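You operate a simulated robot arm through the tools that you are given. There is no shell and no other tool. Be economical: measure what you need, move in short steps, check, and stop when the job is done.

Carry out the task below with a simulated two-armed robot. There is one attempt and no reset: what you move stays moved.

## Task
On the desk top, fold the flat blue rag in half and then in half again.

Only the result counts: the job must be done as asked and must still hold three seconds after the hand-in. Knocking over, shifting, dropping, spilling or breaking anything else fails it. Flat cloth is picked up by pressing the open fingertips on it (5 to 10 N) and closing them slowly along it; thin cloth reads only 2 to 8 mm in the jaws.

## Robot
Two 7-joint arms with two-finger parallel grippers on one trunk, on a base that drives. Base frame: it is fixed to the floor where the robot stands at the start and does not move with it; the origin is under the middle of the robot, x ahead of it, y to its left, z up. Readings come in m, degrees, newtons and seconds.
The left shoulder is at the start at [0.07, 0.163, 1.095], the right one opposite. Places, roughly: desk top [0.5, 0, 0.8]. Payload 3.43 kg a hand.
The tool frame of a hand sits at the grasp point between the pads (the TCP): z along the fingers, y along the line on which they close. The tips reach 0.034 m beyond it. The gripper opens to 0.128 m. The fingers are 0.024 m wide and 0.012 m thick; the gripper's body (0.048 by 0.13 m) begins 0.096 m behind the TCP.
Orientation is that of the tool frame in the base frame, as a unit quaternion [x, y, z, w]. With the fingers straight down and closing along the base's y, the tool's x points along the base's -x, its y along +y and its z along -z.

## Interface
- The arms move only by the tool arm_command. It takes "left_targets", "right_targets" or both (then of equal length, played together; a hand with none holds still); each is a list that holds one entry, the list of rows, each a list of 7 numbers: the closure in counts, from 0 (fully open) to 255 (shut), then the shift along the tool's x, y, z in m, then the turn, a rotation vector about the tool's x, y, z in degrees. In form: [[[fingers, x, y, z, wx, wy, wz], ...]]. A call has 1 to 12 rows; each row shifts and turns the commanded pose from where the row before left it, along the tool's axes as they then stand. Each row takes 0.2 s and may step no farther than 0.05 m and 8.6 degrees from the row before; otherwise, or with a gripper value out of range, the whole call is refused. Where a pose cannot be reached the arm comes as near as it can. A force on the tool above 40 N (or 10 N above the force at the start of the call, whichever is more), or a blocked arm, ends the call early, and 0.2 s more pass. Each finger travels about 0.153 m/s and halts on what it meets, pressing with about 24 N; the grip force reading is that of the motor and also rises with nothing between the fingers. The clock runs only during rows and for 0.2 s after the last one: add rows that do not move to give the fingers time. The reply holds the time, the measured pose of the TCP, the force on the tool along the base axes, the opening and the grip force, in the units named above and with some noise.
- Cameras (640 x 400 px; columns grow to the right, rows downward): "scene" is now at [0.1343, 0.0156, 1.3104]; the picture's right is [0.20, -0.98, -0.00], its down [-0.67, -0.14, -0.73] and it looks along [0.71, 0.15, -0.68] (base axes); focal length 214 px, centre (320, 200). "left" rides on the left gripper at [0.076, 0.011, -0.16] in its tool frame; the picture's right is [-0.15, 0.99, 0.00], its down [-0.88, -0.13, -0.46] and it looks along [-0.45, -0.07, 0.89] (tool axes); focal length 234 px, centre (320, 200). "right" rides on the right gripper at [0.076, -0.011, -0.16] in its tool frame; the picture's right is [0.15, 0.99, 0.00], its down [-0.88, 0.13, -0.46] and it looks along [-0.45, 0.07, 0.89] (tool axes); focal length 234 px, centre (320, 200). There is no depth. A picture from a camera that has moved, and an enlarged one, comes with that camera's place and axes in the base frame and with its lens.
- get_image(camera): a new picture of that camera. It takes no simulated time.
- slide_trunk(by): slides the trunk up (or, below 0, down) by that many m; the arms and the scene camera ride with it, the base frame stays. It gives what a move gives, with no picture.
- steer(legs): drives the robot by 1 to 6 legs, each [ahead, left, turn to the left] in m, m and degrees, along the robot's own axes; the way and the turn of a leg run together, so that a leg with both is an arc; at most 1.5 m and 180 degrees a leg. The arms and the cameras ride along, it lands a little off, and it stops where it bumps. It gives what a move gives.
- head_to(pan, tilt): turns the head with the scene camera to pan (to the left, within 86 degrees either way) and tilt (down, from -29 to 69), counted from straight ahead of the robot. It gives what a move gives.
- enlarge(camera, box): a new picture of the part [left, top, right, bottom] of that camera's present view, enlarged. It takes no simulated time.
- sign_off(): hands the job in; it is judged then, once.

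Work in short steps. Places have to be worked out from the pictures, the camera data and where the tool is seen: move nearer, look again, correct. Check each grasp and each placing, and mend what went wrong. You have 120 turns and 88 pictures in all, those below and enlarged ones among them. Open the grippers and draw the arms clear of the work before you hand the job in, unless the task says otherwise; then end with one line.

The tools are called after ">>>" by a JSON object that holds its "fn" and its "kwargs". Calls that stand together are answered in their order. arm_command: Moves the arms, as the interface text tells. Its arguments: {"type":"object","properties":{"left_targets":{"type":"array","items":{"type":"array","items":{"type":"array","items":{"type":"number"}}}},"right_targets":{"type":"array","items":{"type":"array","items":{"type":"array","items":{"type":"number"}}}}},"required":[]} The other tools are called the same way: slide_trunk (by) slides the trunk up or down; steer (legs) drives the base; head_to (pan, tilt) turns the head that bears the scene camera; get_image (camera) takes a picture; enlarge (camera, box) takes an enlarged picture of a part of a camera's view; sign_off () hands the job in.

At the start:

```text
t: 0.0
left_tcp_pos: [0.5719, 0.1854, 0.9917]
left_ee_rot: [-0.001, 1.0, -0.001, 0.001]
left_wrist_force: [-0.2, -0.9, 0.8]
left_width: 0.1281
left_finger_force: 0.0
right_tcp_pos: [0.6652, -0.3145, 0.9667]
right_ee_rot: [0.0, 1.0, 0.0, 0.0]
right_wrist_force: [-0.5, -0.6, -0.1]
right_width: 0.1282
right_finger_force: 0.1
trunk travel left (down, up): [-0.575, 0.365]
robot x, y, heading: [-0.0024, 0.0001, -0.2]
head pan, tilt: [11.6, 43.1]
```

scene: 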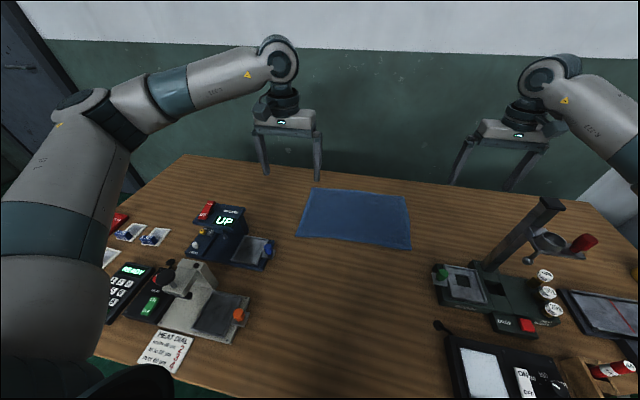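
right: 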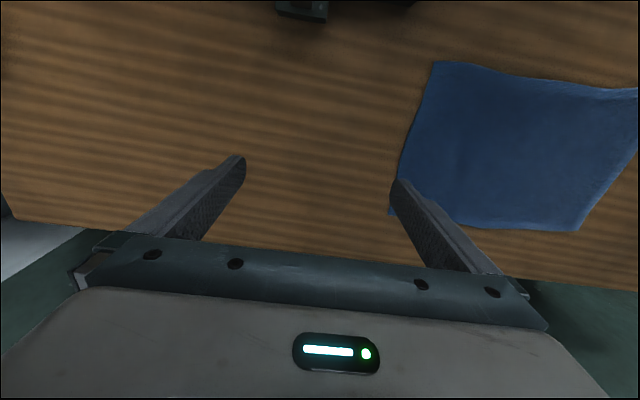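
left: 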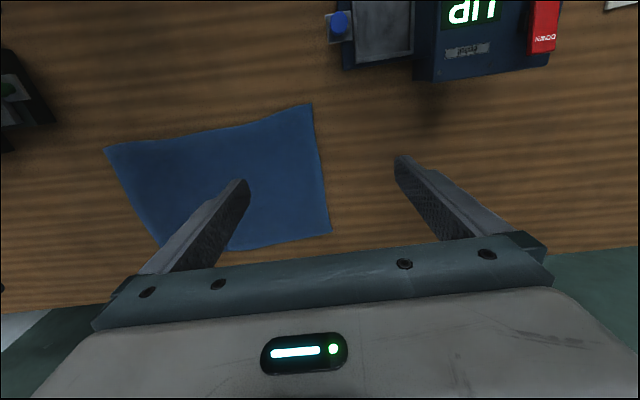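

The rag looks to be about 0.245 m in x (0.535–0.785) and 0.36 m in y (-0.185 to 0.175), with the surface near z≈0.75. I'll move both hands above the near corners with the fingers partly closed and look.

>>> {"fn": "arm_command", "kwargs": {"left_targets": [[[100, 0.005, -0.006, 0.028, 0, 0, 0], [170, 0.005, -0.006, 0.028, 0, 0, 0], [170, 0.005, -0.006, 0.028, 0, 0, 0], [170, 0.005, -0.006, 0.028, 0, 0, 0], [170, 0.005, -0.006, 0.028, 0, 0, 0]]], "right_targets": [[[100, 0.021, 0.03, 0.022, 0, 0, 0], [170, 0.021, 0.03, 0.022, 0, 0, 0], [170, 0.021, 0.03, 0.022, 0, 0, 0], [170, 0.021, 0.03, 0.022, 0, 0, 0], [170, 0.021, 0.03, 0.022, 0, 0, 0]]]}}

>>> {"fn": "get_image", "kwargs": {"camera": "scene"}}

>>> {"fn": "get_image", "kwargs": {"camera": "left"}}

>>> {"fn": "get_image", "kwargs": {"camera": "right"}}

```text
t: 1.2
left_tcp_pos: [0.5536, 0.1414, 0.86]
left_ee_rot: [0.003, 1.0, 0.004, 0.001]
left_wrist_force: [-0.6, 0.6, 0.2]
left_width: 0.0427
left_finger_force: 0.1
right_tcp_pos: [0.5758, -0.1887, 0.8843]
right_ee_rot: [0.019, 0.999, 0.01, 0.023]
right_wrist_force: [-0.1, 0.0, 0.3]
right_width: 0.0427
right_finger_force: 0.1
trunk travel left (down, up): [-0.575, 0.365]
robot x, y, heading: [0.0054, -0.0037, -0.1]
head pan, tilt: [11.6, 43.1]
```

```text
84 pictures are left
camera scene: at [0.1383, -0.0005, 1.316], right [0.19, -0.98, -0.01], down [-0.67, -0.13, -0.73], along [0.72, 0.15, -0.68], focal length 214 px, centre (320, 200)
```

scene: 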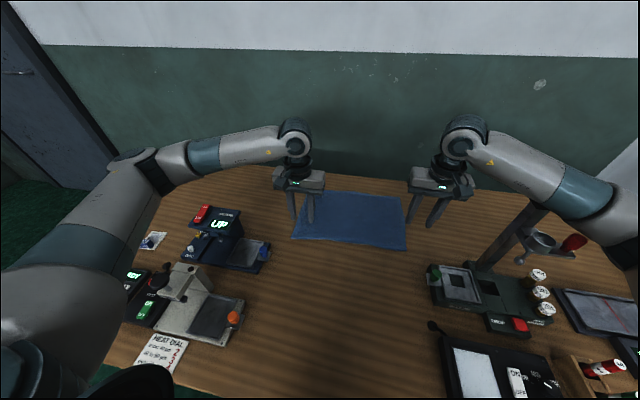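

```text
83 pictures are left
camera left: at [0.4784, 0.1522, 1.0186], right [0.15, 0.99, 0.01], down [0.88, -0.14, 0.45], along [0.45, -0.06, -0.89], focal length 234 px, centre (320, 200)
```

left: 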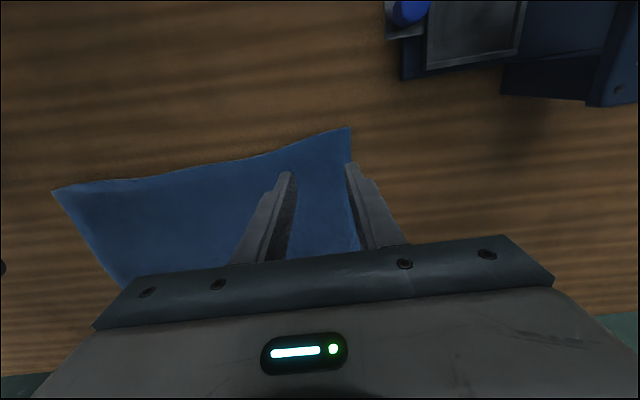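

```text
82 pictures are left
camera right: at [0.4912, -0.201, 1.0392], right [-0.11, 0.99, 0.01], down [0.86, 0.09, 0.5], along [0.49, 0.07, -0.87], focal length 234 px, centre (320, 200)
```

right: 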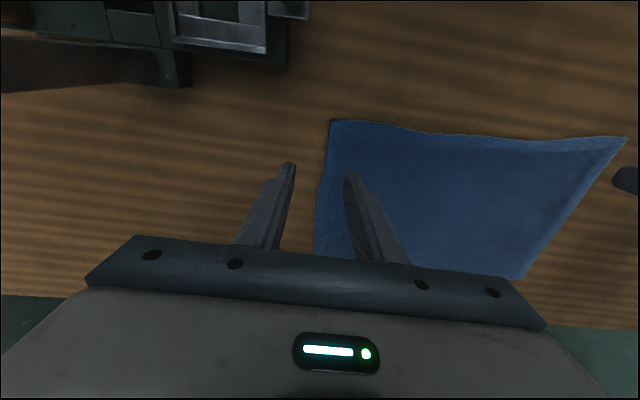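

Comparing the two wrist cameras puts the surface at z≈0.76 and the near corners at about (0.53, 0.18) and (0.545, -0.18). I'll go to just above them with a 3 cm opening.

>>> {"fn": "arm_command", "kwargs": {"left_targets": [[[195, 0.005, 0.005, 0.015, 0, 0, 0], [195, 0.005, 0.006, 0.015, 0, 0, 0], [195, 0, 0, 0, 0, 0, 0], [195, 0, 0, 0, 0, 0, 0]]], "right_targets": [[[195, 0.01, 0.016, 0.025, 0, 0, 0], [195, 0.01, 0.016, 0.025, 0, 0, 0], [195, 0, 0, 0, 0, 0, 0], [195, 0, 0, 0, 0, 0, 0]]]}}

>>> {"fn": "get_image", "kwargs": {"camera": "left"}}

>>> {"fn": "get_image", "kwargs": {"camera": "right"}}

```text
t: 2.2
left_tcp_pos: [0.5587, 0.1294, 0.8317]
left_ee_rot: [0.022, 1.0, 0.005, 0.002]
left_wrist_force: [2.5, -0.5, -0.7]
left_width: 0.0301
left_finger_force: 0.0
right_tcp_pos: [0.5866, -0.1828, 0.8786]
right_ee_rot: [0.04, 0.997, 0.01, 0.067]
right_wrist_force: [1.8, -0.3, 0.0]
right_width: 0.0302
right_finger_force: 0.0
trunk travel left (down, up): [-0.575, 0.365]
robot x, y, heading: [0.0191, -0.0088, -3.0]
head pan, tilt: [11.6, 43.1]
```

```text
81 pictures are left
camera left: at [0.4852, 0.144, 0.9905], right [0.19, 0.98, 0.01], down [0.87, -0.18, 0.46], along [0.45, -0.08, -0.89], focal length 234 px, centre (320, 200)
```

left: 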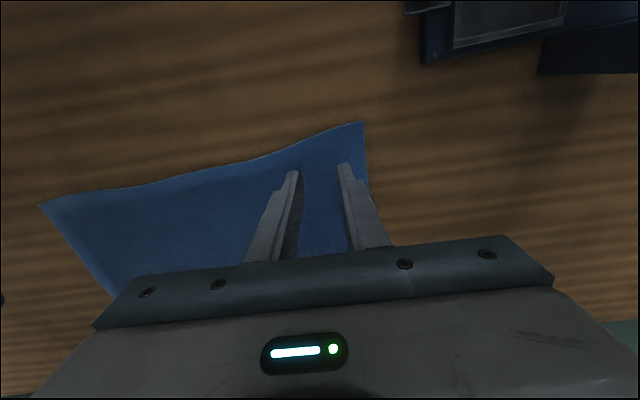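

```text
80 pictures are left
camera right: at [0.4873, -0.1908, 1.0258], right [-0.07, 1.0, 0.01], down [0.82, 0.05, 0.57], along [0.57, 0.04, -0.82], focal length 234 px, centre (320, 200)
```

right: 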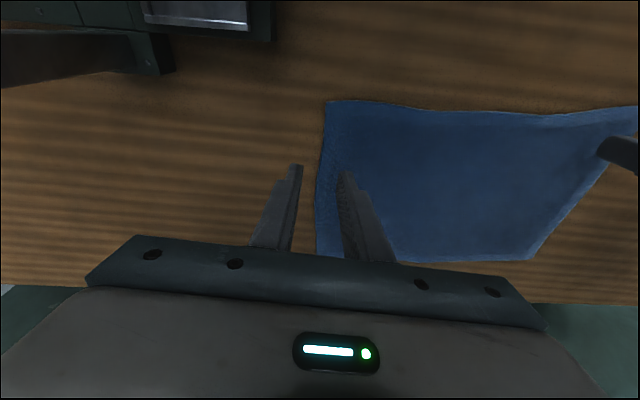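

The base has drifted (heading -3°) and the right hand is tilted, so something may be pushing on an arm. I'll look before moving further.

>>> {"fn": "get_image", "kwargs": {"camera": "scene"}}

>>> {"fn": "head_to", "kwargs": {"pan": -45, "tilt": 50}}

>>> {"fn": "get_image", "kwargs": {"camera": "scene"}}

```text
79 pictures are left
camera scene: at [0.1474, -0.0051, 1.316], right [0.15, -0.99, -0.01], down [-0.67, -0.1, -0.73], along [0.73, 0.12, -0.68], focal length 214 px, centre (320, 200)
```

scene: 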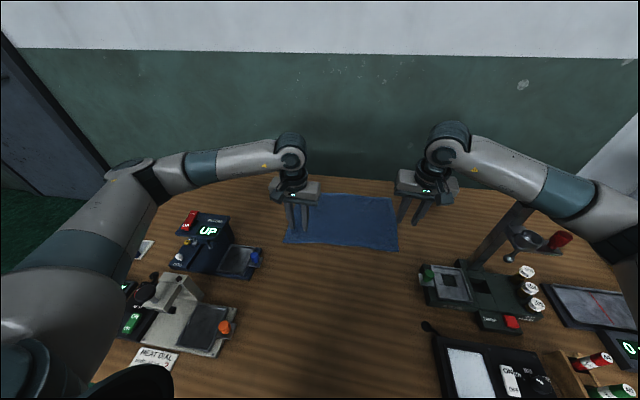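

```text
t: 3.5
left_tcp_pos: [0.5592, 0.1308, 0.8312]
left_ee_rot: [0.024, 1.0, 0.004, 0.002]
left_wrist_force: [-0.3, -0.2, 0.5]
left_width: 0.0303
left_finger_force: 0.0
right_tcp_pos: [0.5847, -0.1821, 0.8776]
right_ee_rot: [0.039, 0.997, 0.011, 0.066]
right_wrist_force: [-1.1, 0.8, 0.0]
right_width: 0.0299
right_finger_force: 0.0
trunk travel left (down, up): [-0.575, 0.365]
robot x, y, heading: [0.0206, -0.0039, -2.9]
head pan, tilt: [-45.0, 50.0]
```

```text
78 pictures are left
camera scene: at [0.1166, -0.0745, 1.3057], right [-0.74, -0.67, -0.01], down [-0.51, 0.57, -0.64], along [0.44, -0.47, -0.77], focal length 214 px, centre (320, 200)
```

scene: 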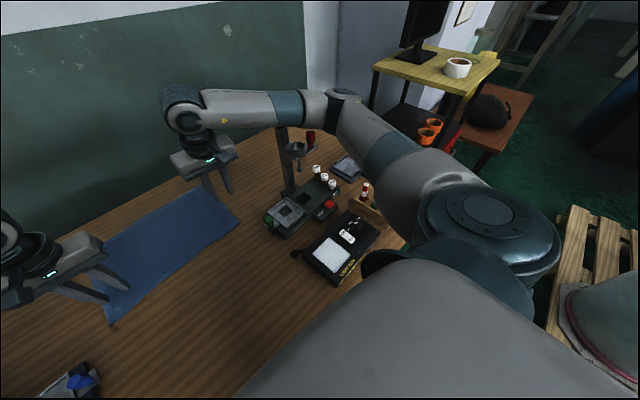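

The right forearm is resting on the tall post of the press at the right. I'll raise the right hand straight up to free it, then check that the device hasn't moved.

>>> {"fn": "arm_command", "kwargs": {"right_targets": [[[195, 0, 0, -0.04, 0, 0, 0], [195, 0, 0, -0.04, 0, 0, 0], [195, 0, 0, -0.04, 0, 0, 0], [195, 0, 0, -0.04, 0, 0, 0], [195, 0, 0, 0, 0, 0, 0]]], "left_targets": [[[195, 0, 0, -0.02, 0, 0, 0], [195, 0, 0, -0.02, 0, 0, 0], [195, 0, 0, -0.02, 0, 0, 0], [195, 0, 0, 0, 0, 0, 0], [195, 0, 0, 0, 0, 0, 0]]]}}

>>> {"fn": "get_image", "kwargs": {"camera": "scene"}}

```text
t: 4.7
left_tcp_pos: [0.5367, 0.1684, 0.8832]
left_ee_rot: [-0.001, 1.0, -0.001, -0.001]
left_wrist_force: [0.1, -0.3, -0.5]
left_width: 0.0301
left_finger_force: 0.0
right_tcp_pos: [0.5389, -0.1335, 0.9654]
right_ee_rot: [-0.001, 1.0, -0.001, -0.002]
right_wrist_force: [-0.1, 1.0, 0.8]
right_width: 0.0301
right_finger_force: 0.0
trunk travel left (down, up): [-0.575, 0.365]
robot x, y, heading: [-0.0025, -0.004, 0.4]
head pan, tilt: [-45.0, 50.0]
```

```text
77 pictures are left
camera scene: at [0.1078, -0.0549, 1.3002], right [-0.71, -0.71, 0.0], down [-0.54, 0.54, -0.64], along [0.45, -0.45, -0.77], focal length 214 px, centre (320, 200)
```

scene: 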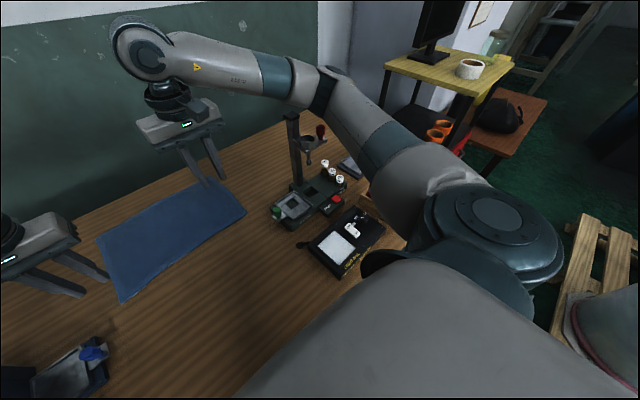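

The forearm is free and the base has come back. I'll restore the original head view and compare the device with its starting position.

>>> {"fn": "head_to", "kwargs": {"pan": 11.6, "tilt": 43.1}}

>>> {"fn": "get_image", "kwargs": {"camera": "scene"}}

```text
t: 5.9
left_tcp_pos: [0.5362, 0.1669, 0.8829]
left_ee_rot: [-0.001, 1.0, 0.001, -0.001]
left_wrist_force: [0.3, -0.7, -0.1]
left_width: 0.0301
left_finger_force: 0.1
right_tcp_pos: [0.541, -0.1334, 0.9671]
right_ee_rot: [0.0, 1.0, 0.0, -0.001]
right_wrist_force: [-0.1, -0.5, -0.5]
right_width: 0.0301
right_finger_force: 0.1
trunk travel left (down, up): [-0.575, 0.365]
robot x, y, heading: [0.0027, -0.0031, 0.3]
head pan, tilt: [11.6, 43.1]
```

```text
76 pictures are left
camera scene: at [0.1343, 0.0155, 1.3104], right [0.2, -0.98, 0.0], down [-0.67, -0.14, -0.73], along [0.72, 0.15, -0.68], focal length 214 px, centre (320, 200)
```

scene: 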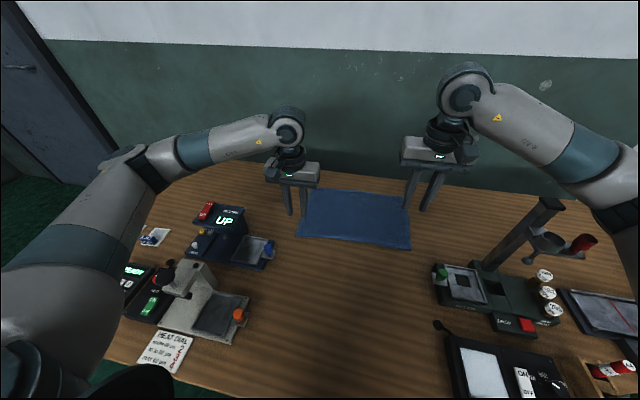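

The device sits exactly where it started. I'll raise the trunk 0.28 m so the forearms come down steeply and clear the post.

>>> {"fn": "slide_trunk", "kwargs": {"by": 0.28}}

>>> {"fn": "arm_command", "kwargs": {"left_targets": [[[195, 0, -0.003, 0.045, 0, 0, 0], [195, 0, -0.003, 0.045, 0, 0, 0], [195, 0, -0.003, 0.045, 0, 0, 0], [195, 0, -0.003, 0.045, 0, 0, 0], [195, 0, 0, 0.045, 0, 0, 0], [195, 0, 0, 0.045, 0, 0, 0], [195, 0, 0, 0, 0, 0, 0]]], "right_targets": [[[195, -0.002, -0.003, 0.045, 0, 0, 0], [195, -0.002, -0.003, 0.045, 0, 0, 0], [195, -0.002, -0.003, 0.045, 0, 0, 0], [195, -0.002, -0.003, 0.045, 0, 0, 0], [195, -0.002, -0.003, 0.045, 0, 0, 0], [195, -0.002, -0.004, 0.045, 0, 0, 0], [195, 0, 0, 0, 0, 0, 0]]]}}

>>> {"fn": "get_image", "kwargs": {"camera": "scene"}}

```text
t: 8.8
left_tcp_pos: [0.5366, 0.1666, 1.1633]
left_ee_rot: [0.0, 1.0, 0.001, 0.001]
left_wrist_force: [-0.5, 0.2, 0.1]
left_width: 0.0299
left_finger_force: 0.1
right_tcp_pos: [0.5413, -0.1327, 1.2464]
right_ee_rot: [0.0, 1.0, 0.0, 0.0]
right_wrist_force: [-0.6, 0.2, -0.4]
right_width: 0.0301
right_finger_force: 0.0
trunk travel left (down, up): [-0.855, 0.085]
robot x, y, heading: [0.0039, 0.0005, 0.0]
head pan, tilt: [11.6, 43.1]
```

```text
t: 10.3
left_tcp_pos: [0.5374, 0.1573, 0.8917]
left_ee_rot: [-0.001, 1.0, 0.0, -0.001]
left_wrist_force: [0.1, -0.2, 0.6]
left_width: 0.0298
left_finger_force: 0.1
right_tcp_pos: [0.5537, -0.1521, 0.9796]
right_ee_rot: [0.0, 1.0, 0.0, 0.0]
right_wrist_force: [-0.3, 0.2, 0.5]
right_width: 0.0302
right_finger_force: 0.1
trunk travel left (down, up): [-0.855, 0.085]
robot x, y, heading: [0.0024, 0.0028, -0.2]
head pan, tilt: [11.6, 43.1]
```

```text
75 pictures are left
camera scene: at [0.1339, 0.0157, 1.5904], right [0.2, -0.98, 0.0], down [-0.67, -0.14, -0.73], along [0.72, 0.15, -0.68], focal length 214 px, centre (320, 200)
```

scene: 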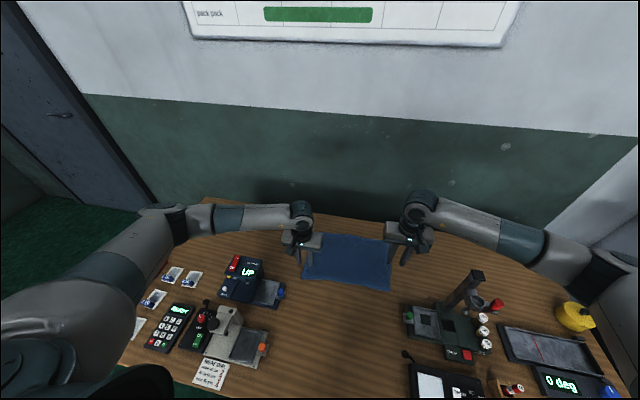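

The forearms now come down at a steeper angle. I'll lower the right hand to z≈0.83 and the left to the same height, watching the tilt readings.

>>> {"fn": "arm_command", "kwargs": {"left_targets": [[[195, 0, 0, 0.02, 0, 0, 0], [195, 0, 0, 0.02, 0, 0, 0], [195, 0, 0, 0.02, 0, 0, 0], [195, 0, 0, 0, 0, 0, 0], [195, 0, 0, 0, 0, 0, 0]]], "right_targets": [[[195, 0, 0, 0.04, 0, 0, 0], [195, 0, 0, 0.04, 0, 0, 0], [195, 0, 0, 0.04, 0, 0, 0], [195, 0, 0, 0.03, 0, 0, 0], [195, 0, 0, 0, 0, 0, 0]]]}}

>>> {"fn": "get_image", "kwargs": {"camera": "left"}}

>>> {"fn": "get_image", "kwargs": {"camera": "right"}}

>>> {"fn": "get_image", "kwargs": {"camera": "scene"}}

```text
t: 11.6
left_tcp_pos: [0.5381, 0.1556, 0.8318]
left_ee_rot: [-0.001, 1.0, 0.001, 0.0]
left_wrist_force: [-0.1, -0.3, 0.5]
left_width: 0.0302
left_finger_force: 0.1
right_tcp_pos: [0.553, -0.1521, 0.8267]
right_ee_rot: [0.0, 1.0, 0.0, 0.0]
right_wrist_force: [-0.3, 1.3, 0.2]
right_width: 0.03
right_finger_force: 0.1
trunk travel left (down, up): [-0.855, 0.085]
robot x, y, heading: [0.0005, 0.0016, -0.1]
head pan, tilt: [11.6, 43.1]
```

```text
74 pictures are left
camera left: at [0.4626, 0.1671, 0.991], right [0.15, 0.99, 0.0], down [0.88, -0.13, 0.46], along [0.45, -0.07, -0.89], focal length 234 px, centre (320, 200)
```

left: 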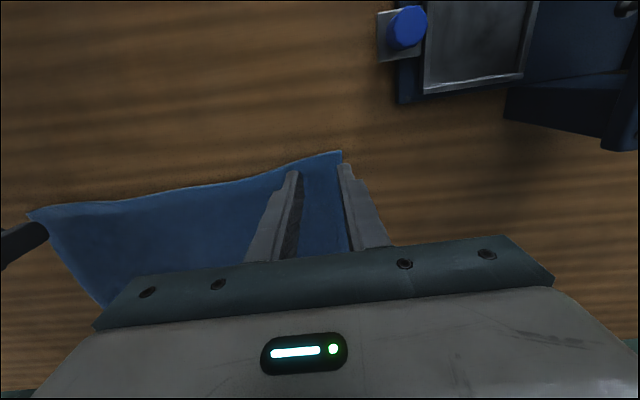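

```text
73 pictures are left
camera right: at [0.4758, -0.1644, 0.9867], right [-0.15, 0.99, 0.0], down [0.88, 0.13, 0.46], along [0.45, 0.07, -0.89], focal length 234 px, centre (320, 200)
```

right: 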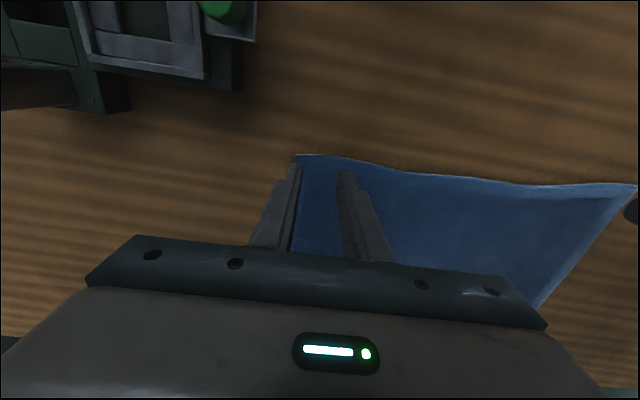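

```text
72 pictures are left
camera scene: at [0.1339, 0.0156, 1.5904], right [0.2, -0.98, 0.0], down [-0.67, -0.14, -0.73], along [0.72, 0.15, -0.68], focal length 214 px, centre (320, 200)
```

scene: 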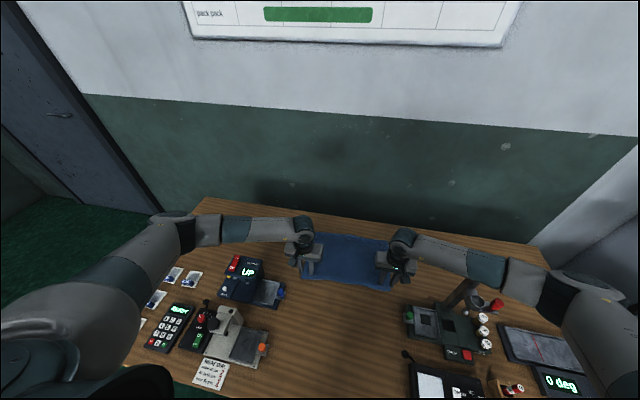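

The near corners are at (0.527, 0.178) and (0.5445, -0.178). I'll shift slightly inwards and lower to just above the expected contact height.

>>> {"fn": "arm_command", "kwargs": {"left_targets": [[[195, -0.007, -0.005, 0.015, 0, 0, 0], [195, 0, 0, 0.012, 0, 0, 0], [195, 0, 0, 0.004, 0, 0, 0], [195, 0, 0, 0, 0, 0, 0]]], "right_targets": [[[195, -0.008, 0.003, 0.011, 0, 0, 0], [195, 0, 0, 0.011, 0, 0, 0], [195, 0, 0, 0.004, 0, 0, 0], [195, 0, 0, 0, 0, 0, 0]]]}}

```text
t: 12.6
left_tcp_pos: [0.543, 0.1514, 0.8018]
left_ee_rot: [0.0, 1.0, 0.0, 0.0]
left_wrist_force: [-0.6, 0.0, -0.8]
left_width: 0.0301
left_finger_force: 0.0
right_tcp_pos: [0.561, -0.1492, 0.8015]
right_ee_rot: [0.0, 1.0, 0.0, 0.0]
right_wrist_force: [0.2, 0.3, 0.1]
right_width: 0.03
right_finger_force: 0.2
trunk travel left (down, up): [-0.855, 0.085]
robot x, y, heading: [-0.0016, -0.0014, -0.1]
head pan, tilt: [11.6, 43.1]
```

There's no contact yet at z 0.8017, so I'll go down in small steps.

>>> {"fn": "arm_command", "kwargs": {"left_targets": [[[195, 0, 0, 0.003, 0, 0, 0], [195, 0, 0, 0.003, 0, 0, 0], [195, 0, 0, 0, 0, 0, 0]]], "right_targets": [[[195, 0, 0, 0.003, 0, 0, 0], [195, 0, 0, 0.003, 0, 0, 0], [195, 0, 0, 0, 0, 0, 0]]]}}

```text
t: 13.3
left_tcp_pos: [0.5417, 0.1503, 0.7982]
left_ee_rot: [-0.002, 1.0, 0.0, 0.001]
left_wrist_force: [0.8, 1.5, 8.3]
left_width: 0.03
left_finger_force: 0.1
right_tcp_pos: [0.5604, -0.1478, 0.7976]
right_ee_rot: [0.0, 1.0, 0.0, 0.001]
right_wrist_force: [2.0, -1.5, 10.3]
right_width: 0.03
right_finger_force: 0.1
trunk travel left (down, up): [-0.855, 0.085]
robot x, y, heading: [0.0004, 0.0, -0.1]
head pan, tilt: [11.6, 43.1]
```

Contact reads 8 and 10 N, which is right. I'll close both hands slowly.

>>> {"fn": "arm_command", "kwargs": {"left_targets": [[[201, 0, 0, 0, 0, 0, 0], [207, 0, 0, 0, 0, 0, 0], [213, 0, 0, 0, 0, 0, 0], [219, 0, 0, 0, 0, 0, 0], [225, 0, 0, 0, 0, 0, 0], [231, 0, 0, 0, 0, 0, 0], [237, 0, 0, 0, 0, 0, 0], [243, 0, 0, 0, 0, 0, 0], [249, 0, 0, 0, 0, 0, 0], [255, 0, 0, 0, 0, 0, 0], [255, 0, 0, 0, 0, 0, 0]]], "right_targets": [[[201, 0, 0, 0, 0, 0, 0], [207, 0, 0, 0, 0, 0, 0], [213, 0, 0, 0, 0, 0, 0], [219, 0, 0, 0, 0, 0, 0], [225, 0, 0, 0, 0, 0, 0], [231, 0, 0, 0, 0, 0, 0], [237, 0, 0, 0, 0, 0, 0], [243, 0, 0, 0, 0, 0, 0], [249, 0, 0, 0, 0, 0, 0], [255, 0, 0, 0, 0, 0, 0], [255, 0, 0, 0, 0, 0, 0]]]}}

>>> {"fn": "get_image", "kwargs": {"camera": "left"}}

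>>> {"fn": "get_image", "kwargs": {"camera": "right"}}

```text
t: 15.8
left_tcp_pos: [0.5411, 0.1495, 0.7978]
left_ee_rot: [0.0, 1.0, -0.002, 0.001]
left_wrist_force: [1.1, -18.2, 9.7]
left_width: 0.0048
left_finger_force: 23.3
right_tcp_pos: [0.5594, -0.1462, 0.7977]
right_ee_rot: [0.0, 1.0, 0.001, 0.0]
right_wrist_force: [-0.4, 19.0, 14.1]
right_width: 0.0043
right_finger_force: 24.0
trunk travel left (down, up): [-0.855, 0.085]
robot x, y, heading: [-0.0008, -0.0014, 0.0]
head pan, tilt: [11.6, 43.1]
```

```text
71 pictures are left
camera left: at [0.467, 0.1613, 0.9565], right [0.15, 0.99, 0.0], down [0.88, -0.13, 0.46], along [0.45, -0.07, -0.89], focal length 234 px, centre (320, 200)
```

left: 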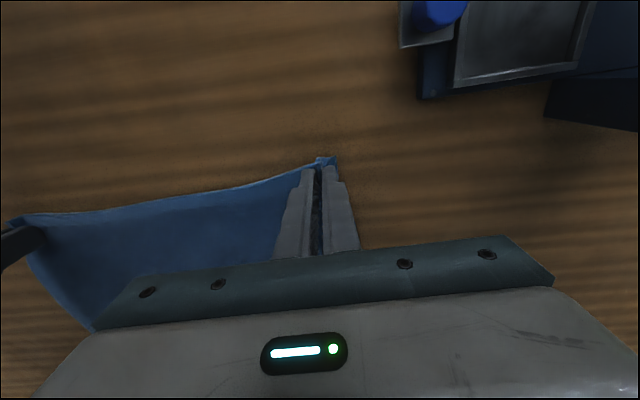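

```text
70 pictures are left
camera right: at [0.4824, -0.1597, 0.9565], right [-0.15, 0.99, 0.0], down [0.88, 0.13, 0.46], along [0.45, 0.07, -0.89], focal length 234 px, centre (320, 200)
```

right: 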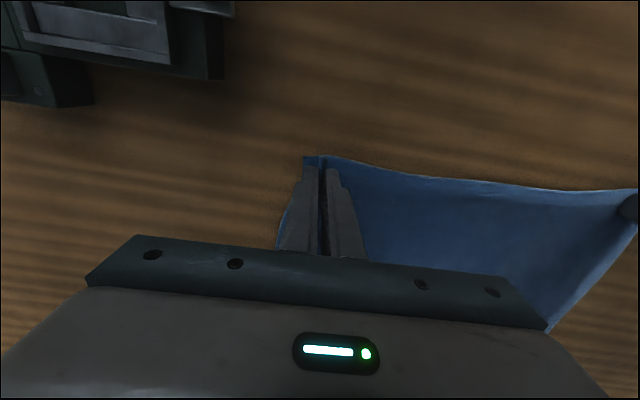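

Both hands hold cloth (4.8 and 4.3 mm) and it's stretched taut between them. I'll lift on an arc to halfway, easing the hands about 8 mm inward to relax it.

>>> {"fn": "arm_command", "kwargs": {"left_targets": [[[255, -0.002, -0.004, -0.013, 0, 0, 0], [255, -0.002, -0.004, -0.014, 0, 0, 0], [255, -0.011, 0, -0.0255, 0, 0, 0], [255, -0.018, 0, -0.0215, 0, 0, 0], [255, -0.023, 0, -0.017, 0, 0, 0], [255, -0.027, 0, -0.01, 0, 0, 0], [255, -0.029, 0, -0.004, 0, 0, 0]]], "right_targets": [[[255, -0.002, 0.004, -0.013, 0, 0, 0], [255, -0.002, 0.004, -0.014, 0, 0, 0], [255, -0.01, 0, -0.0255, 0, 0, 0], [255, -0.017, 0, -0.0215, 0, 0, 0], [255, -0.022, 0, -0.017, 0, 0, 0], [255, -0.026, 0, -0.01, 0, 0, 0], [255, -0.028, 0, -0.004, 0, 0, 0]]]}}

>>> {"fn": "get_image", "kwargs": {"camera": "scene"}}

>>> {"fn": "get_image", "kwargs": {"camera": "left"}}

```text
t: 17.4
left_tcp_pos: [0.6572, 0.1422, 0.903]
left_ee_rot: [-0.001, 1.0, 0.0, 0.0]
left_wrist_force: [0.2, -2.8, -0.6]
left_width: 0.0041
left_finger_force: 23.7
right_tcp_pos: [0.6678, -0.1416, 0.9007]
right_ee_rot: [0.0, 1.0, 0.0, -0.001]
right_wrist_force: [-0.2, 3.2, 0.0]
right_width: 0.0039
right_finger_force: 24.0
trunk travel left (down, up): [-0.855, 0.085]
robot x, y, heading: [0.0021, 0.0039, 0.2]
head pan, tilt: [11.6, 43.1]
```

```text
69 pictures are left
camera scene: at [0.1361, 0.0157, 1.5902], right [0.2, -0.98, 0.0], down [-0.67, -0.14, -0.73], along [0.71, 0.15, -0.68], focal length 214 px, centre (320, 200)
```

scene: 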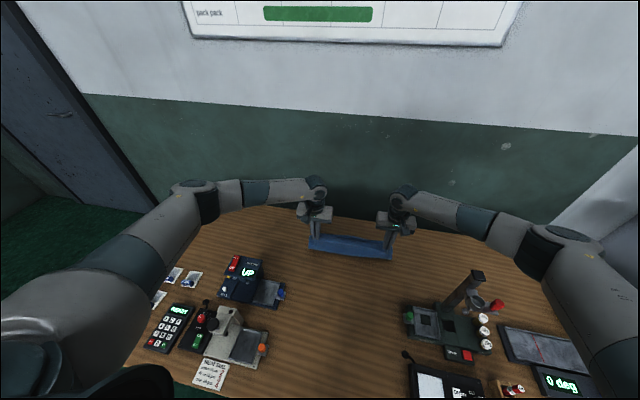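

```text
68 pictures are left
camera left: at [0.582, 0.1539, 1.0619], right [0.14, 0.99, 0.0], down [0.88, -0.13, 0.45], along [0.45, -0.07, -0.89], focal length 234 px, centre (320, 200)
```

left: 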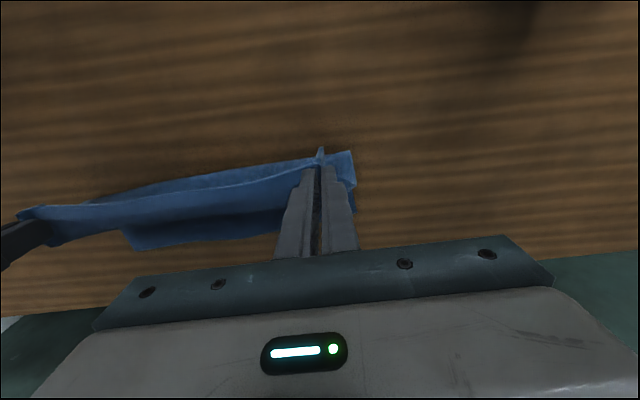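

The lift went well. A zoom on the cloth will show whether the bottom half stayed in place.

>>> {"fn": "enlarge", "kwargs": {"camera": "scene", "box": [270, 190, 430, 290]}}

```text
4.00 times, centred on (350, 240) of scene
camera zoom: at [0.1361, 0.0157, 1.5902], right [0.2, -0.98, 0.0], down [-0.67, -0.14, -0.73], along [0.71, 0.15, -0.68], focal length 858 px, centre (200, 40)
```

zoom: 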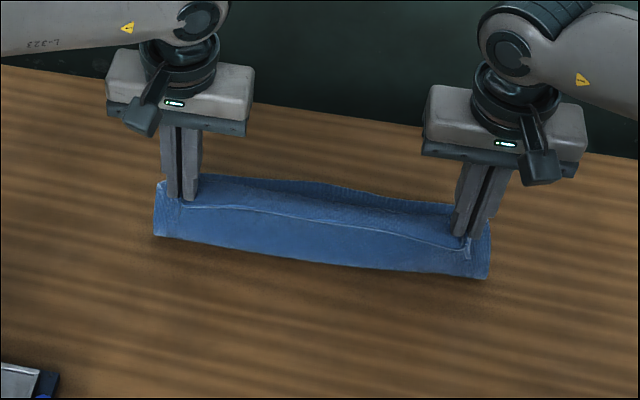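

The fold line sits square across the middle. I'll complete the arc down to the far edge, holding the TCP just above contact.

>>> {"fn": "arm_command", "kwargs": {"left_targets": [[[255, -0.028, 0, 0.004, 0, 0, 0], [255, -0.026, 0, 0.01, 0, 0, 0], [255, -0.022, 0, 0.017, 0, 0, 0], [255, -0.017, 0, 0.0215, 0, 0, 0], [255, -0.01, 0, 0.024, 0, 0, 0], [255, -0.005, 0, 0.012, 0, 0, 0], [255, 0, 0, 0.007, 0, 0, 0], [255, 0, 0, 0, 0, 0, 0]]], "right_targets": [[[255, -0.027, 0, 0.004, 0, 0, 0], [255, -0.025, 0, 0.01, 0, 0, 0], [255, -0.021, 0, 0.017, 0, 0, 0], [255, -0.017, 0, 0.0215, 0, 0, 0], [255, -0.009, 0, 0.023, 0, 0, 0], [255, -0.005, 0, 0.012, 0, 0, 0], [255, 0, 0, 0.006, 0, 0, 0], [255, 0, 0, 0, 0, 0, 0]]]}}

>>> {"fn": "enlarge", "kwargs": {"camera": "scene", "box": [270, 190, 430, 290]}}

>>> {"fn": "get_image", "kwargs": {"camera": "left"}}

>>> {"fn": "get_image", "kwargs": {"camera": "right"}}

```text
t: 19.1
left_tcp_pos: [0.7586, 0.1428, 0.8123]
left_ee_rot: [0.0, 1.0, 0.0, 0.0]
left_wrist_force: [0.1, -4.0, 1.6]
left_width: 0.0037
left_finger_force: 24.2
left hand out of reach, approached as far as the arm can: row 6, 7
right_tcp_pos: [0.7625, -0.1432, 0.8194]
right_ee_rot: [0.0, 1.0, 0.001, 0.0]
right_wrist_force: [0.2, 4.2, -0.5]
right_width: 0.004
right_finger_force: 23.9
right hand out of reach, approached as far as the arm can: row 5, 6
trunk travel left (down, up): [-0.855, 0.085]
robot x, y, heading: [0.0018, -0.0004, 0.1]
head pan, tilt: [11.6, 43.1]
```

```text
4.00 times, centred on (350, 240) of scene
camera zoom: at [0.1343, 0.0145, 1.5904], right [0.2, -0.98, 0.0], down [-0.67, -0.14, -0.73], along [0.72, 0.15, -0.68], focal length 858 px, centre (200, 40)
```

zoom: 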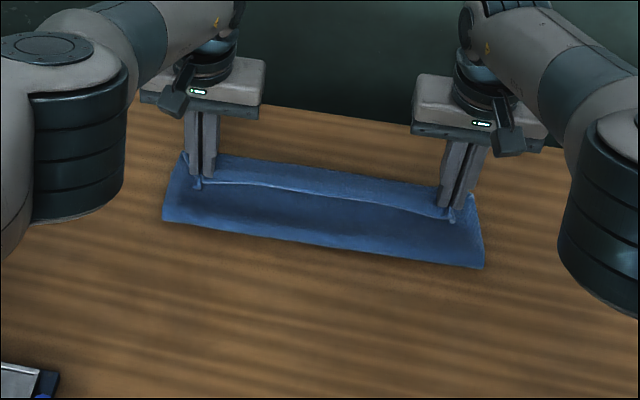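

```text
65 pictures are left
camera left: at [0.6839, 0.1535, 0.9714], right [0.15, 0.99, 0.0], down [0.88, -0.13, 0.46], along [0.45, -0.07, -0.89], focal length 234 px, centre (320, 200)
```

left: 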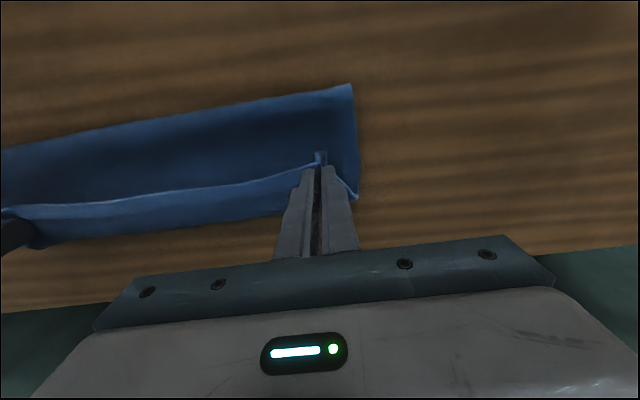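

```text
64 pictures are left
camera right: at [0.6859, -0.1554, 0.9808], right [-0.15, 0.99, 0.0], down [0.88, 0.13, 0.46], along [0.45, 0.07, -0.89], focal length 234 px, centre (320, 200)
```

right: 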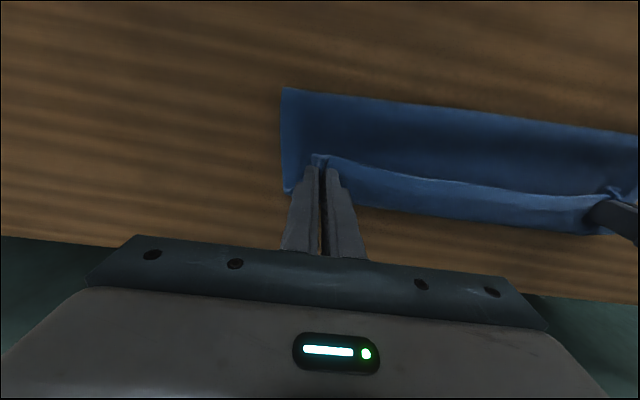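

Both hands ran out of reach because the trunk is high, and the whole rag has slid forward (fold line at x≈0.70, far edge about 0.81). I'll raise the hands and lower the trunk in alternating steps to gain reach without losing the grip.

>>> {"fn": "arm_command", "kwargs": {"left_targets": [[[255, 0, 0, -0.02, 0, 0, 0], [255, 0, 0, -0.02, 0, 0, 0], [255, 0, 0, -0.015, 0, 0, 0]]], "right_targets": [[[255, 0, 0, -0.02, 0, 0, 0], [255, 0, 0, -0.02, 0, 0, 0], [255, 0, 0, -0.01, 0, 0, 0]]]}}

>>> {"fn": "slide_trunk", "kwargs": {"by": -0.05}}

>>> {"fn": "enlarge", "kwargs": {"camera": "scene", "box": [270, 190, 430, 290]}}

```text
t: 19.9
left_tcp_pos: [0.757, 0.1423, 0.8676]
left_ee_rot: [-0.001, 1.0, 0.0, -0.001]
left_wrist_force: [0.1, -5.0, -0.6]
left_width: 0.0039
left_finger_force: 24.2
right_tcp_pos: [0.7631, -0.1421, 0.8723]
right_ee_rot: [0.0, 1.0, 0.0, -0.001]
right_wrist_force: [-0.1, 3.0, -0.1]
right_width: 0.0041
right_finger_force: 24.3
trunk travel left (down, up): [-0.855, 0.085]
robot x, y, heading: [-0.0009, 0.0026, 0.2]
head pan, tilt: [11.6, 43.1]
```

```text
t: 20.9
left_tcp_pos: [0.7577, 0.1432, 0.8171]
left_ee_rot: [-0.001, 1.0, 0.0, 0.0]
left_wrist_force: [-0.8, -3.6, 0.2]
left_width: 0.0039
left_finger_force: 24.2
right_tcp_pos: [0.7627, -0.1415, 0.8225]
right_ee_rot: [0.0, 1.0, 0.0, 0.0]
right_wrist_force: [0.5, 3.2, 0.3]
right_width: 0.0039
right_finger_force: 23.9
trunk travel left (down, up): [-0.805, 0.135]
robot x, y, heading: [-0.0009, 0.001, 0.1]
head pan, tilt: [11.6, 43.1]
```

```text
4.00 times, centred on (350, 240) of scene
camera zoom: at [0.1337, 0.0155, 1.5405], right [0.2, -0.98, 0.0], down [-0.67, -0.14, -0.73], along [0.72, 0.15, -0.68], focal length 858 px, centre (200, 40)
```

zoom: 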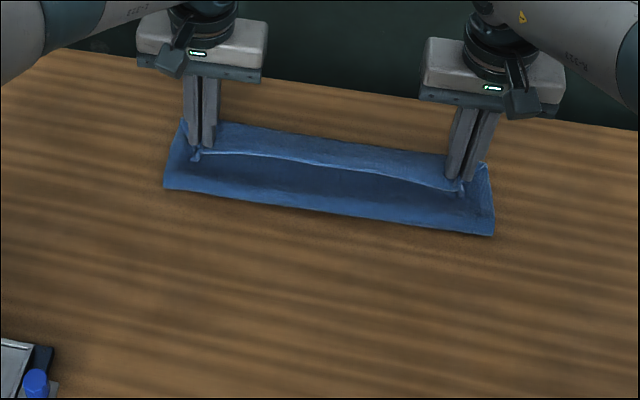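

That worked and the grip held, so two more cycles.

>>> {"fn": "arm_command", "kwargs": {"left_targets": [[[255, 0, 0, -0.02, 0, 0, 0], [255, 0, 0, -0.02, 0, 0, 0], [255, 0, 0, -0.01, 0, 0, 0]]], "right_targets": [[[255, 0, 0, -0.02, 0, 0, 0], [255, 0, 0, -0.02, 0, 0, 0], [255, 0, 0, -0.01, 0, 0, 0]]]}}

>>> {"fn": "slide_trunk", "kwargs": {"by": -0.05}}

>>> {"fn": "arm_command", "kwargs": {"left_targets": [[[255, 0, 0, -0.02, 0, 0, 0], [255, 0, 0, -0.02, 0, 0, 0], [255, 0, 0, -0.01, 0, 0, 0]]], "right_targets": [[[255, 0, 0, -0.02, 0, 0, 0], [255, 0, 0, -0.02, 0, 0, 0], [255, 0, 0, -0.01, 0, 0, 0]]]}}

>>> {"fn": "slide_trunk", "kwargs": {"by": -0.05}}

>>> {"fn": "get_image", "kwargs": {"camera": "scene"}}

>>> {"fn": "enlarge", "kwargs": {"camera": "scene", "box": [270, 160, 430, 260]}}

```text
t: 21.7
left_tcp_pos: [0.757, 0.1417, 0.8663]
left_ee_rot: [-0.001, 1.0, 0.0, -0.001]
left_wrist_force: [-0.6, -4.5, 0.0]
left_width: 0.0037
left_finger_force: 23.9
right_tcp_pos: [0.7649, -0.142, 0.872]
right_ee_rot: [0.0, 1.0, 0.0, 0.0]
right_wrist_force: [-0.1, 2.8, 0.8]
right_width: 0.004
right_finger_force: 24.4
trunk travel left (down, up): [-0.805, 0.135]
robot x, y, heading: [0.0004, 0.0021, -0.2]
head pan, tilt: [11.6, 43.1]
```

```text
t: 22.6
left_tcp_pos: [0.7578, 0.1425, 0.8168]
left_ee_rot: [-0.001, 1.0, 0.0, 0.0]
left_wrist_force: [0.7, -3.6, 0.5]
left_width: 0.0039
left_finger_force: 24.0
right_tcp_pos: [0.7639, -0.1442, 0.8223]
right_ee_rot: [0.0, 1.0, 0.0, 0.0]
right_wrist_force: [-0.8, 3.3, -0.2]
right_width: 0.0039
right_finger_force: 24.0
trunk travel left (down, up): [-0.755, 0.185]
robot x, y, heading: [-0.0012, 0.0024, 0.2]
head pan, tilt: [11.6, 43.1]
```

```text
t: 23.4
left_tcp_pos: [0.758, 0.1413, 0.8675]
left_ee_rot: [-0.001, 1.0, 0.0, 0.0]
left_wrist_force: [0.7, -3.2, 0.0]
left_width: 0.004
left_finger_force: 24.1
right_tcp_pos: [0.7649, -0.1432, 0.8711]
right_ee_rot: [0.0, 1.0, 0.0, -0.001]
right_wrist_force: [0.1, 3.4, -1.0]
right_width: 0.004
right_finger_force: 24.2
trunk travel left (down, up): [-0.755, 0.185]
robot x, y, heading: [0.0013, -0.0011, -0.1]
head pan, tilt: [11.6, 43.1]
```

```text
t: 24.3
left_tcp_pos: [0.7574, 0.1425, 0.8186]
left_ee_rot: [-0.001, 1.0, 0.001, 0.0]
left_wrist_force: [0.9, -3.9, 0.1]
left_width: 0.0037
left_finger_force: 24.1
right_tcp_pos: [0.7633, -0.1424, 0.8217]
right_ee_rot: [-0.001, 1.0, -0.001, 0.0]
right_wrist_force: [-0.1, 3.4, -0.3]
right_width: 0.0038
right_finger_force: 23.6
trunk travel left (down, up): [-0.705, 0.235]
robot x, y, heading: [0.0014, 0.0014, 0.1]
head pan, tilt: [11.6, 43.1]
```

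```text
62 pictures are left
camera scene: at [0.1339, 0.0156, 1.4405], right [0.2, -0.98, 0.0], down [-0.67, -0.14, -0.73], along [0.72, 0.15, -0.68], focal length 214 px, centre (320, 200)
```

scene: 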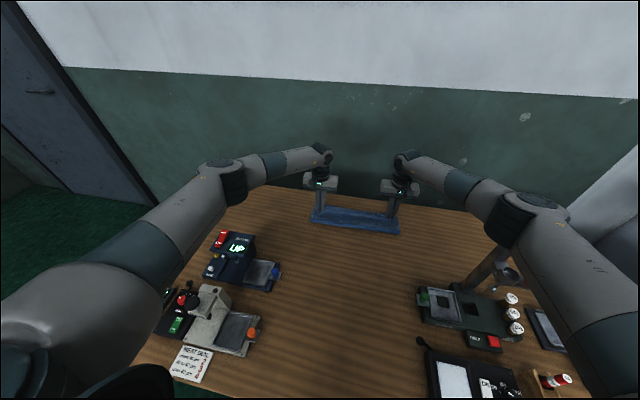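

```text
4.00 times, centred on (350, 210) of scene
camera zoom: at [0.1339, 0.0156, 1.4405], right [0.2, -0.98, 0.0], down [-0.67, -0.14, -0.73], along [0.72, 0.15, -0.68], focal length 858 px, centre (200, 160)
```

zoom: 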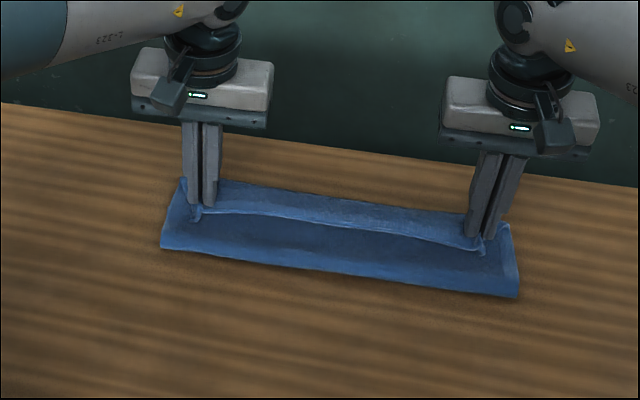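

The forearms are well clear. The bottom layer's far edge is at x≈0.815, so I'll move both hands about 4 cm further forward and then down.

>>> {"fn": "arm_command", "kwargs": {"left_targets": [[[255, -0.015, 0, 0, 0, 0, 0], [255, -0.015, 0, 0, 0, 0, 0], [255, -0.013, 0, 0.005, 0, 0, 0], [255, 0, 0, 0.007, 0, 0, 0], [255, 0, 0, 0.004, 0, 0, 0], [255, 0, 0, 0, 0, 0, 0]]], "right_targets": [[[255, -0.014, 0, 0, 0, 0, 0], [255, -0.014, 0, 0, 0, 0, 0], [255, -0.011, 0, 0.006, 0, 0, 0], [255, 0, 0, 0.008, 0, 0, 0], [255, 0, 0, 0.005, 0, 0, 0], [255, 0, 0, 0, 0, 0, 0]]]}}

>>> {"fn": "enlarge", "kwargs": {"camera": "scene", "box": [270, 160, 430, 260]}}

>>> {"fn": "get_image", "kwargs": {"camera": "left"}}

>>> {"fn": "get_image", "kwargs": {"camera": "right"}}

```text
t: 25.7
left_tcp_pos: [0.8001, 0.1423, 0.8011]
left_ee_rot: [0.0, 1.0, 0.0, 0.0]
left_wrist_force: [0.2, -3.8, 3.9]
left_width: 0.0037
left_finger_force: 24.2
right_tcp_pos: [0.8029, -0.1423, 0.8028]
right_ee_rot: [0.0, 1.0, 0.0, 0.001]
right_wrist_force: [0.9, 2.7, 4.3]
right_width: 0.0042
right_finger_force: 24.0
trunk travel left (down, up): [-0.705, 0.235]
robot x, y, heading: [-0.0046, -0.0013, 0.2]
head pan, tilt: [11.6, 43.1]
```

```text
4.00 times, centred on (350, 210) of scene
camera zoom: at [0.1335, 0.0155, 1.4406], right [0.2, -0.98, 0.0], down [-0.67, -0.14, -0.73], along [0.72, 0.15, -0.68], focal length 858 px, centre (200, 160)
```

zoom: 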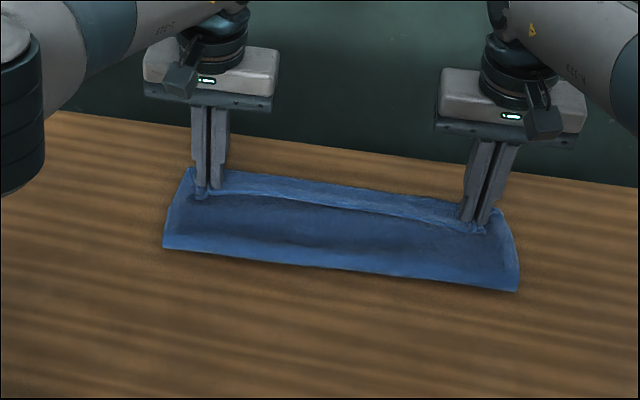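

```text
59 pictures are left
camera left: at [0.726, 0.1539, 0.9611], right [0.15, 0.99, 0.0], down [0.88, -0.13, 0.46], along [0.45, -0.07, -0.89], focal length 234 px, centre (320, 200)
```

left: 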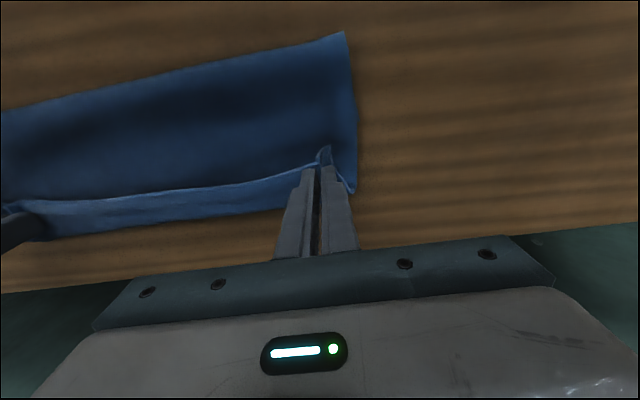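

```text
58 pictures are left
camera right: at [0.7264, -0.1546, 0.9621], right [-0.15, 0.99, 0.0], down [0.88, 0.13, 0.46], along [0.45, 0.07, -0.89], focal length 234 px, centre (320, 200)
```

right: 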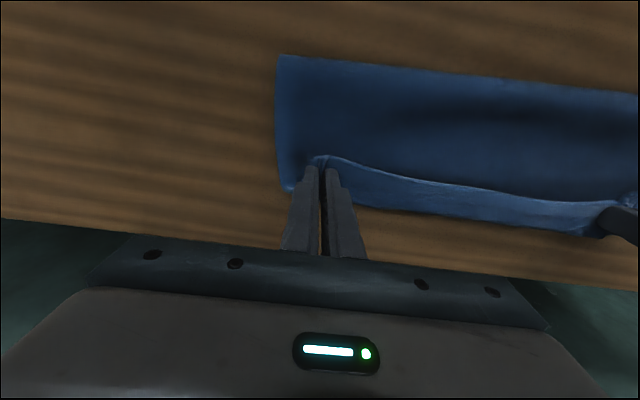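

Both hands are at the far edge with light contact (4 N). I'll open the fingers partway, lift straight up and see how the hem lies.

>>> {"fn": "arm_command", "kwargs": {"left_targets": [[[235, 0, 0, 0, 0, 0, 0], [215, 0, 0, 0, 0, 0, 0], [195, 0, 0, 0, 0, 0, 0], [195, 0, 0, 0, 0, 0, 0], [195, 0, 0, -0.01, 0, 0, 0], [195, 0, 0, -0.02, 0, 0, 0], [195, 0, 0, -0.04, 0, 0, 0], [195, 0, 0, -0.04, 0, 0, 0], [195, 0, 0, 0, 0, 0, 0]]], "right_targets": [[[235, 0, 0, 0, 0, 0, 0], [215, 0, 0, 0, 0, 0, 0], [195, 0, 0, 0, 0, 0, 0], [195, 0, 0, 0, 0, 0, 0], [195, 0, 0, -0.01, 0, 0, 0], [195, 0, 0, -0.02, 0, 0, 0], [195, 0, 0, -0.04, 0, 0, 0], [195, 0, 0, -0.04, 0, 0, 0], [195, 0, 0, 0, 0, 0, 0]]]}}

>>> {"fn": "enlarge", "kwargs": {"camera": "scene", "box": [270, 160, 430, 260]}}

>>> {"fn": "get_image", "kwargs": {"camera": "left"}}

>>> {"fn": "get_image", "kwargs": {"camera": "right"}}

```text
t: 27.7
left_tcp_pos: [0.7996, 0.1421, 0.91]
left_ee_rot: [-0.001, 1.0, 0.0, -0.001]
left_wrist_force: [0.5, 0.3, 0.8]
left_width: 0.0301
left_finger_force: 0.1
right_tcp_pos: [0.8042, -0.1427, 0.9129]
right_ee_rot: [-0.001, 1.0, 0.0, -0.001]
right_wrist_force: [-0.8, 0.3, 0.1]
right_width: 0.0301
right_finger_force: 0.0
trunk travel left (down, up): [-0.705, 0.235]
robot x, y, heading: [-0.0023, 0.0003, -0.2]
head pan, tilt: [11.6, 43.1]
```

```text
4.00 times, centred on (350, 210) of scene
camera zoom: at [0.1355, 0.0157, 1.4402], right [0.2, -0.98, 0.0], down [-0.67, -0.14, -0.73], along [0.71, 0.15, -0.68], focal length 858 px, centre (200, 160)
```

zoom: 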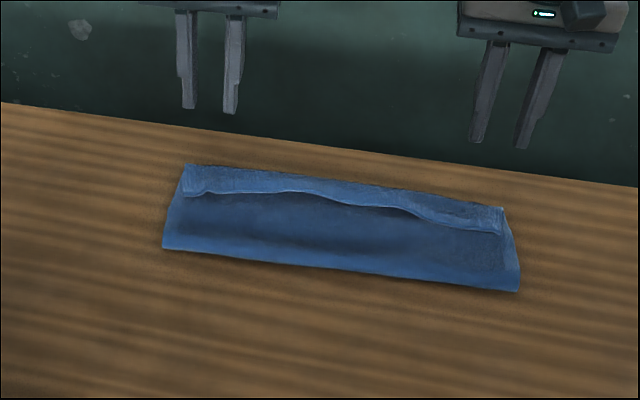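

```text
56 pictures are left
camera left: at [0.7262, 0.1547, 1.0702], right [0.14, 0.99, 0.0], down [0.88, -0.13, 0.45], along [0.45, -0.07, -0.89], focal length 234 px, centre (320, 200)
```

left: 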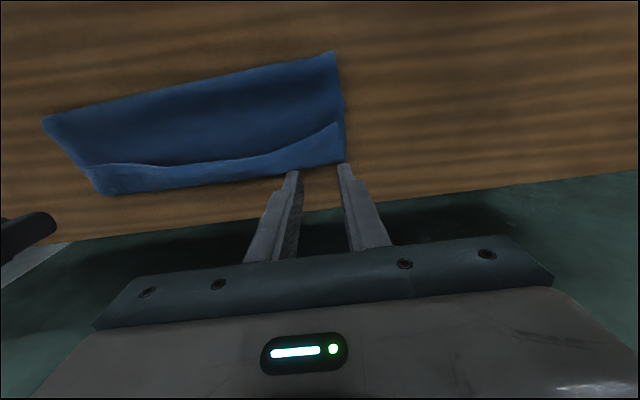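

```text
55 pictures are left
camera right: at [0.728, -0.154, 1.0717], right [-0.15, 0.99, 0.0], down [0.88, 0.13, 0.45], along [0.45, 0.07, -0.89], focal length 234 px, centre (320, 200)
```

right: 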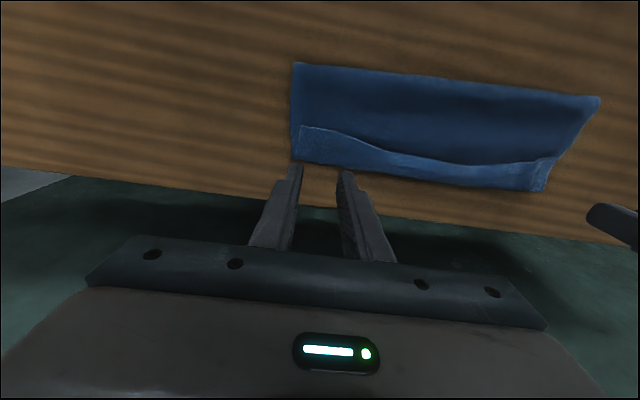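

The rag is folded, but the hem strip is unclear: it's either turned back on itself or the bottom layer is showing beyond it. I'll zoom in.

>>> {"fn": "enlarge", "kwargs": {"camera": "right", "box": [280, 50, 440, 150]}}

>>> {"fn": "enlarge", "kwargs": {"camera": "scene", "box": [310, 190, 406, 250]}}

>>> {"fn": "enlarge", "kwargs": {"camera": "right", "box": [280, 100, 440, 200]}}

```text
4.00 times, centred on (360, 100) of right
camera zoom: at [0.728, -0.154, 1.0717], right [-0.15, 0.99, 0.0], down [0.88, 0.13, 0.45], along [0.45, 0.07, -0.89], focal length 937 px, centre (160, 600)
```

zoom: 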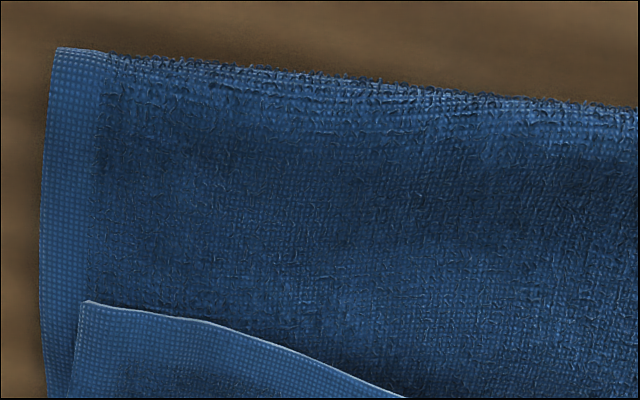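

```text
6.67 times, centred on (358, 220) of scene
camera zoom: at [0.1355, 0.0157, 1.4402], right [0.2, -0.98, 0.0], down [-0.67, -0.14, -0.73], along [0.71, 0.15, -0.68], focal length 1430 px, centre (67, 67)
```

zoom: 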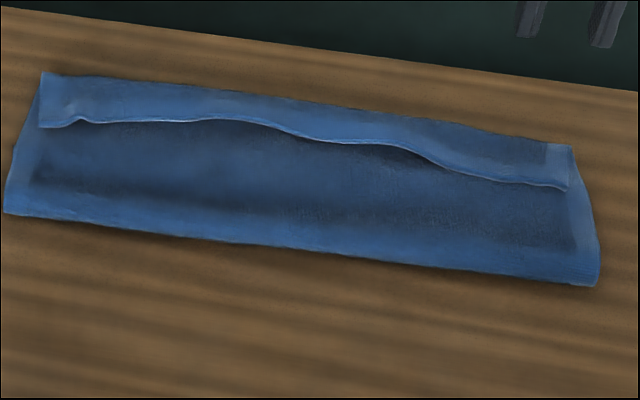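

```text
4.00 times, centred on (360, 150) of right
camera zoom: at [0.728, -0.154, 1.0717], right [-0.15, 0.99, 0.0], down [0.88, 0.13, 0.45], along [0.45, 0.07, -0.89], focal length 937 px, centre (160, 400)
```

zoom: 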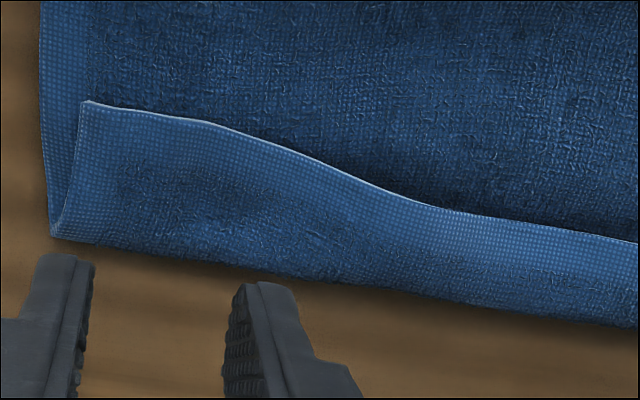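

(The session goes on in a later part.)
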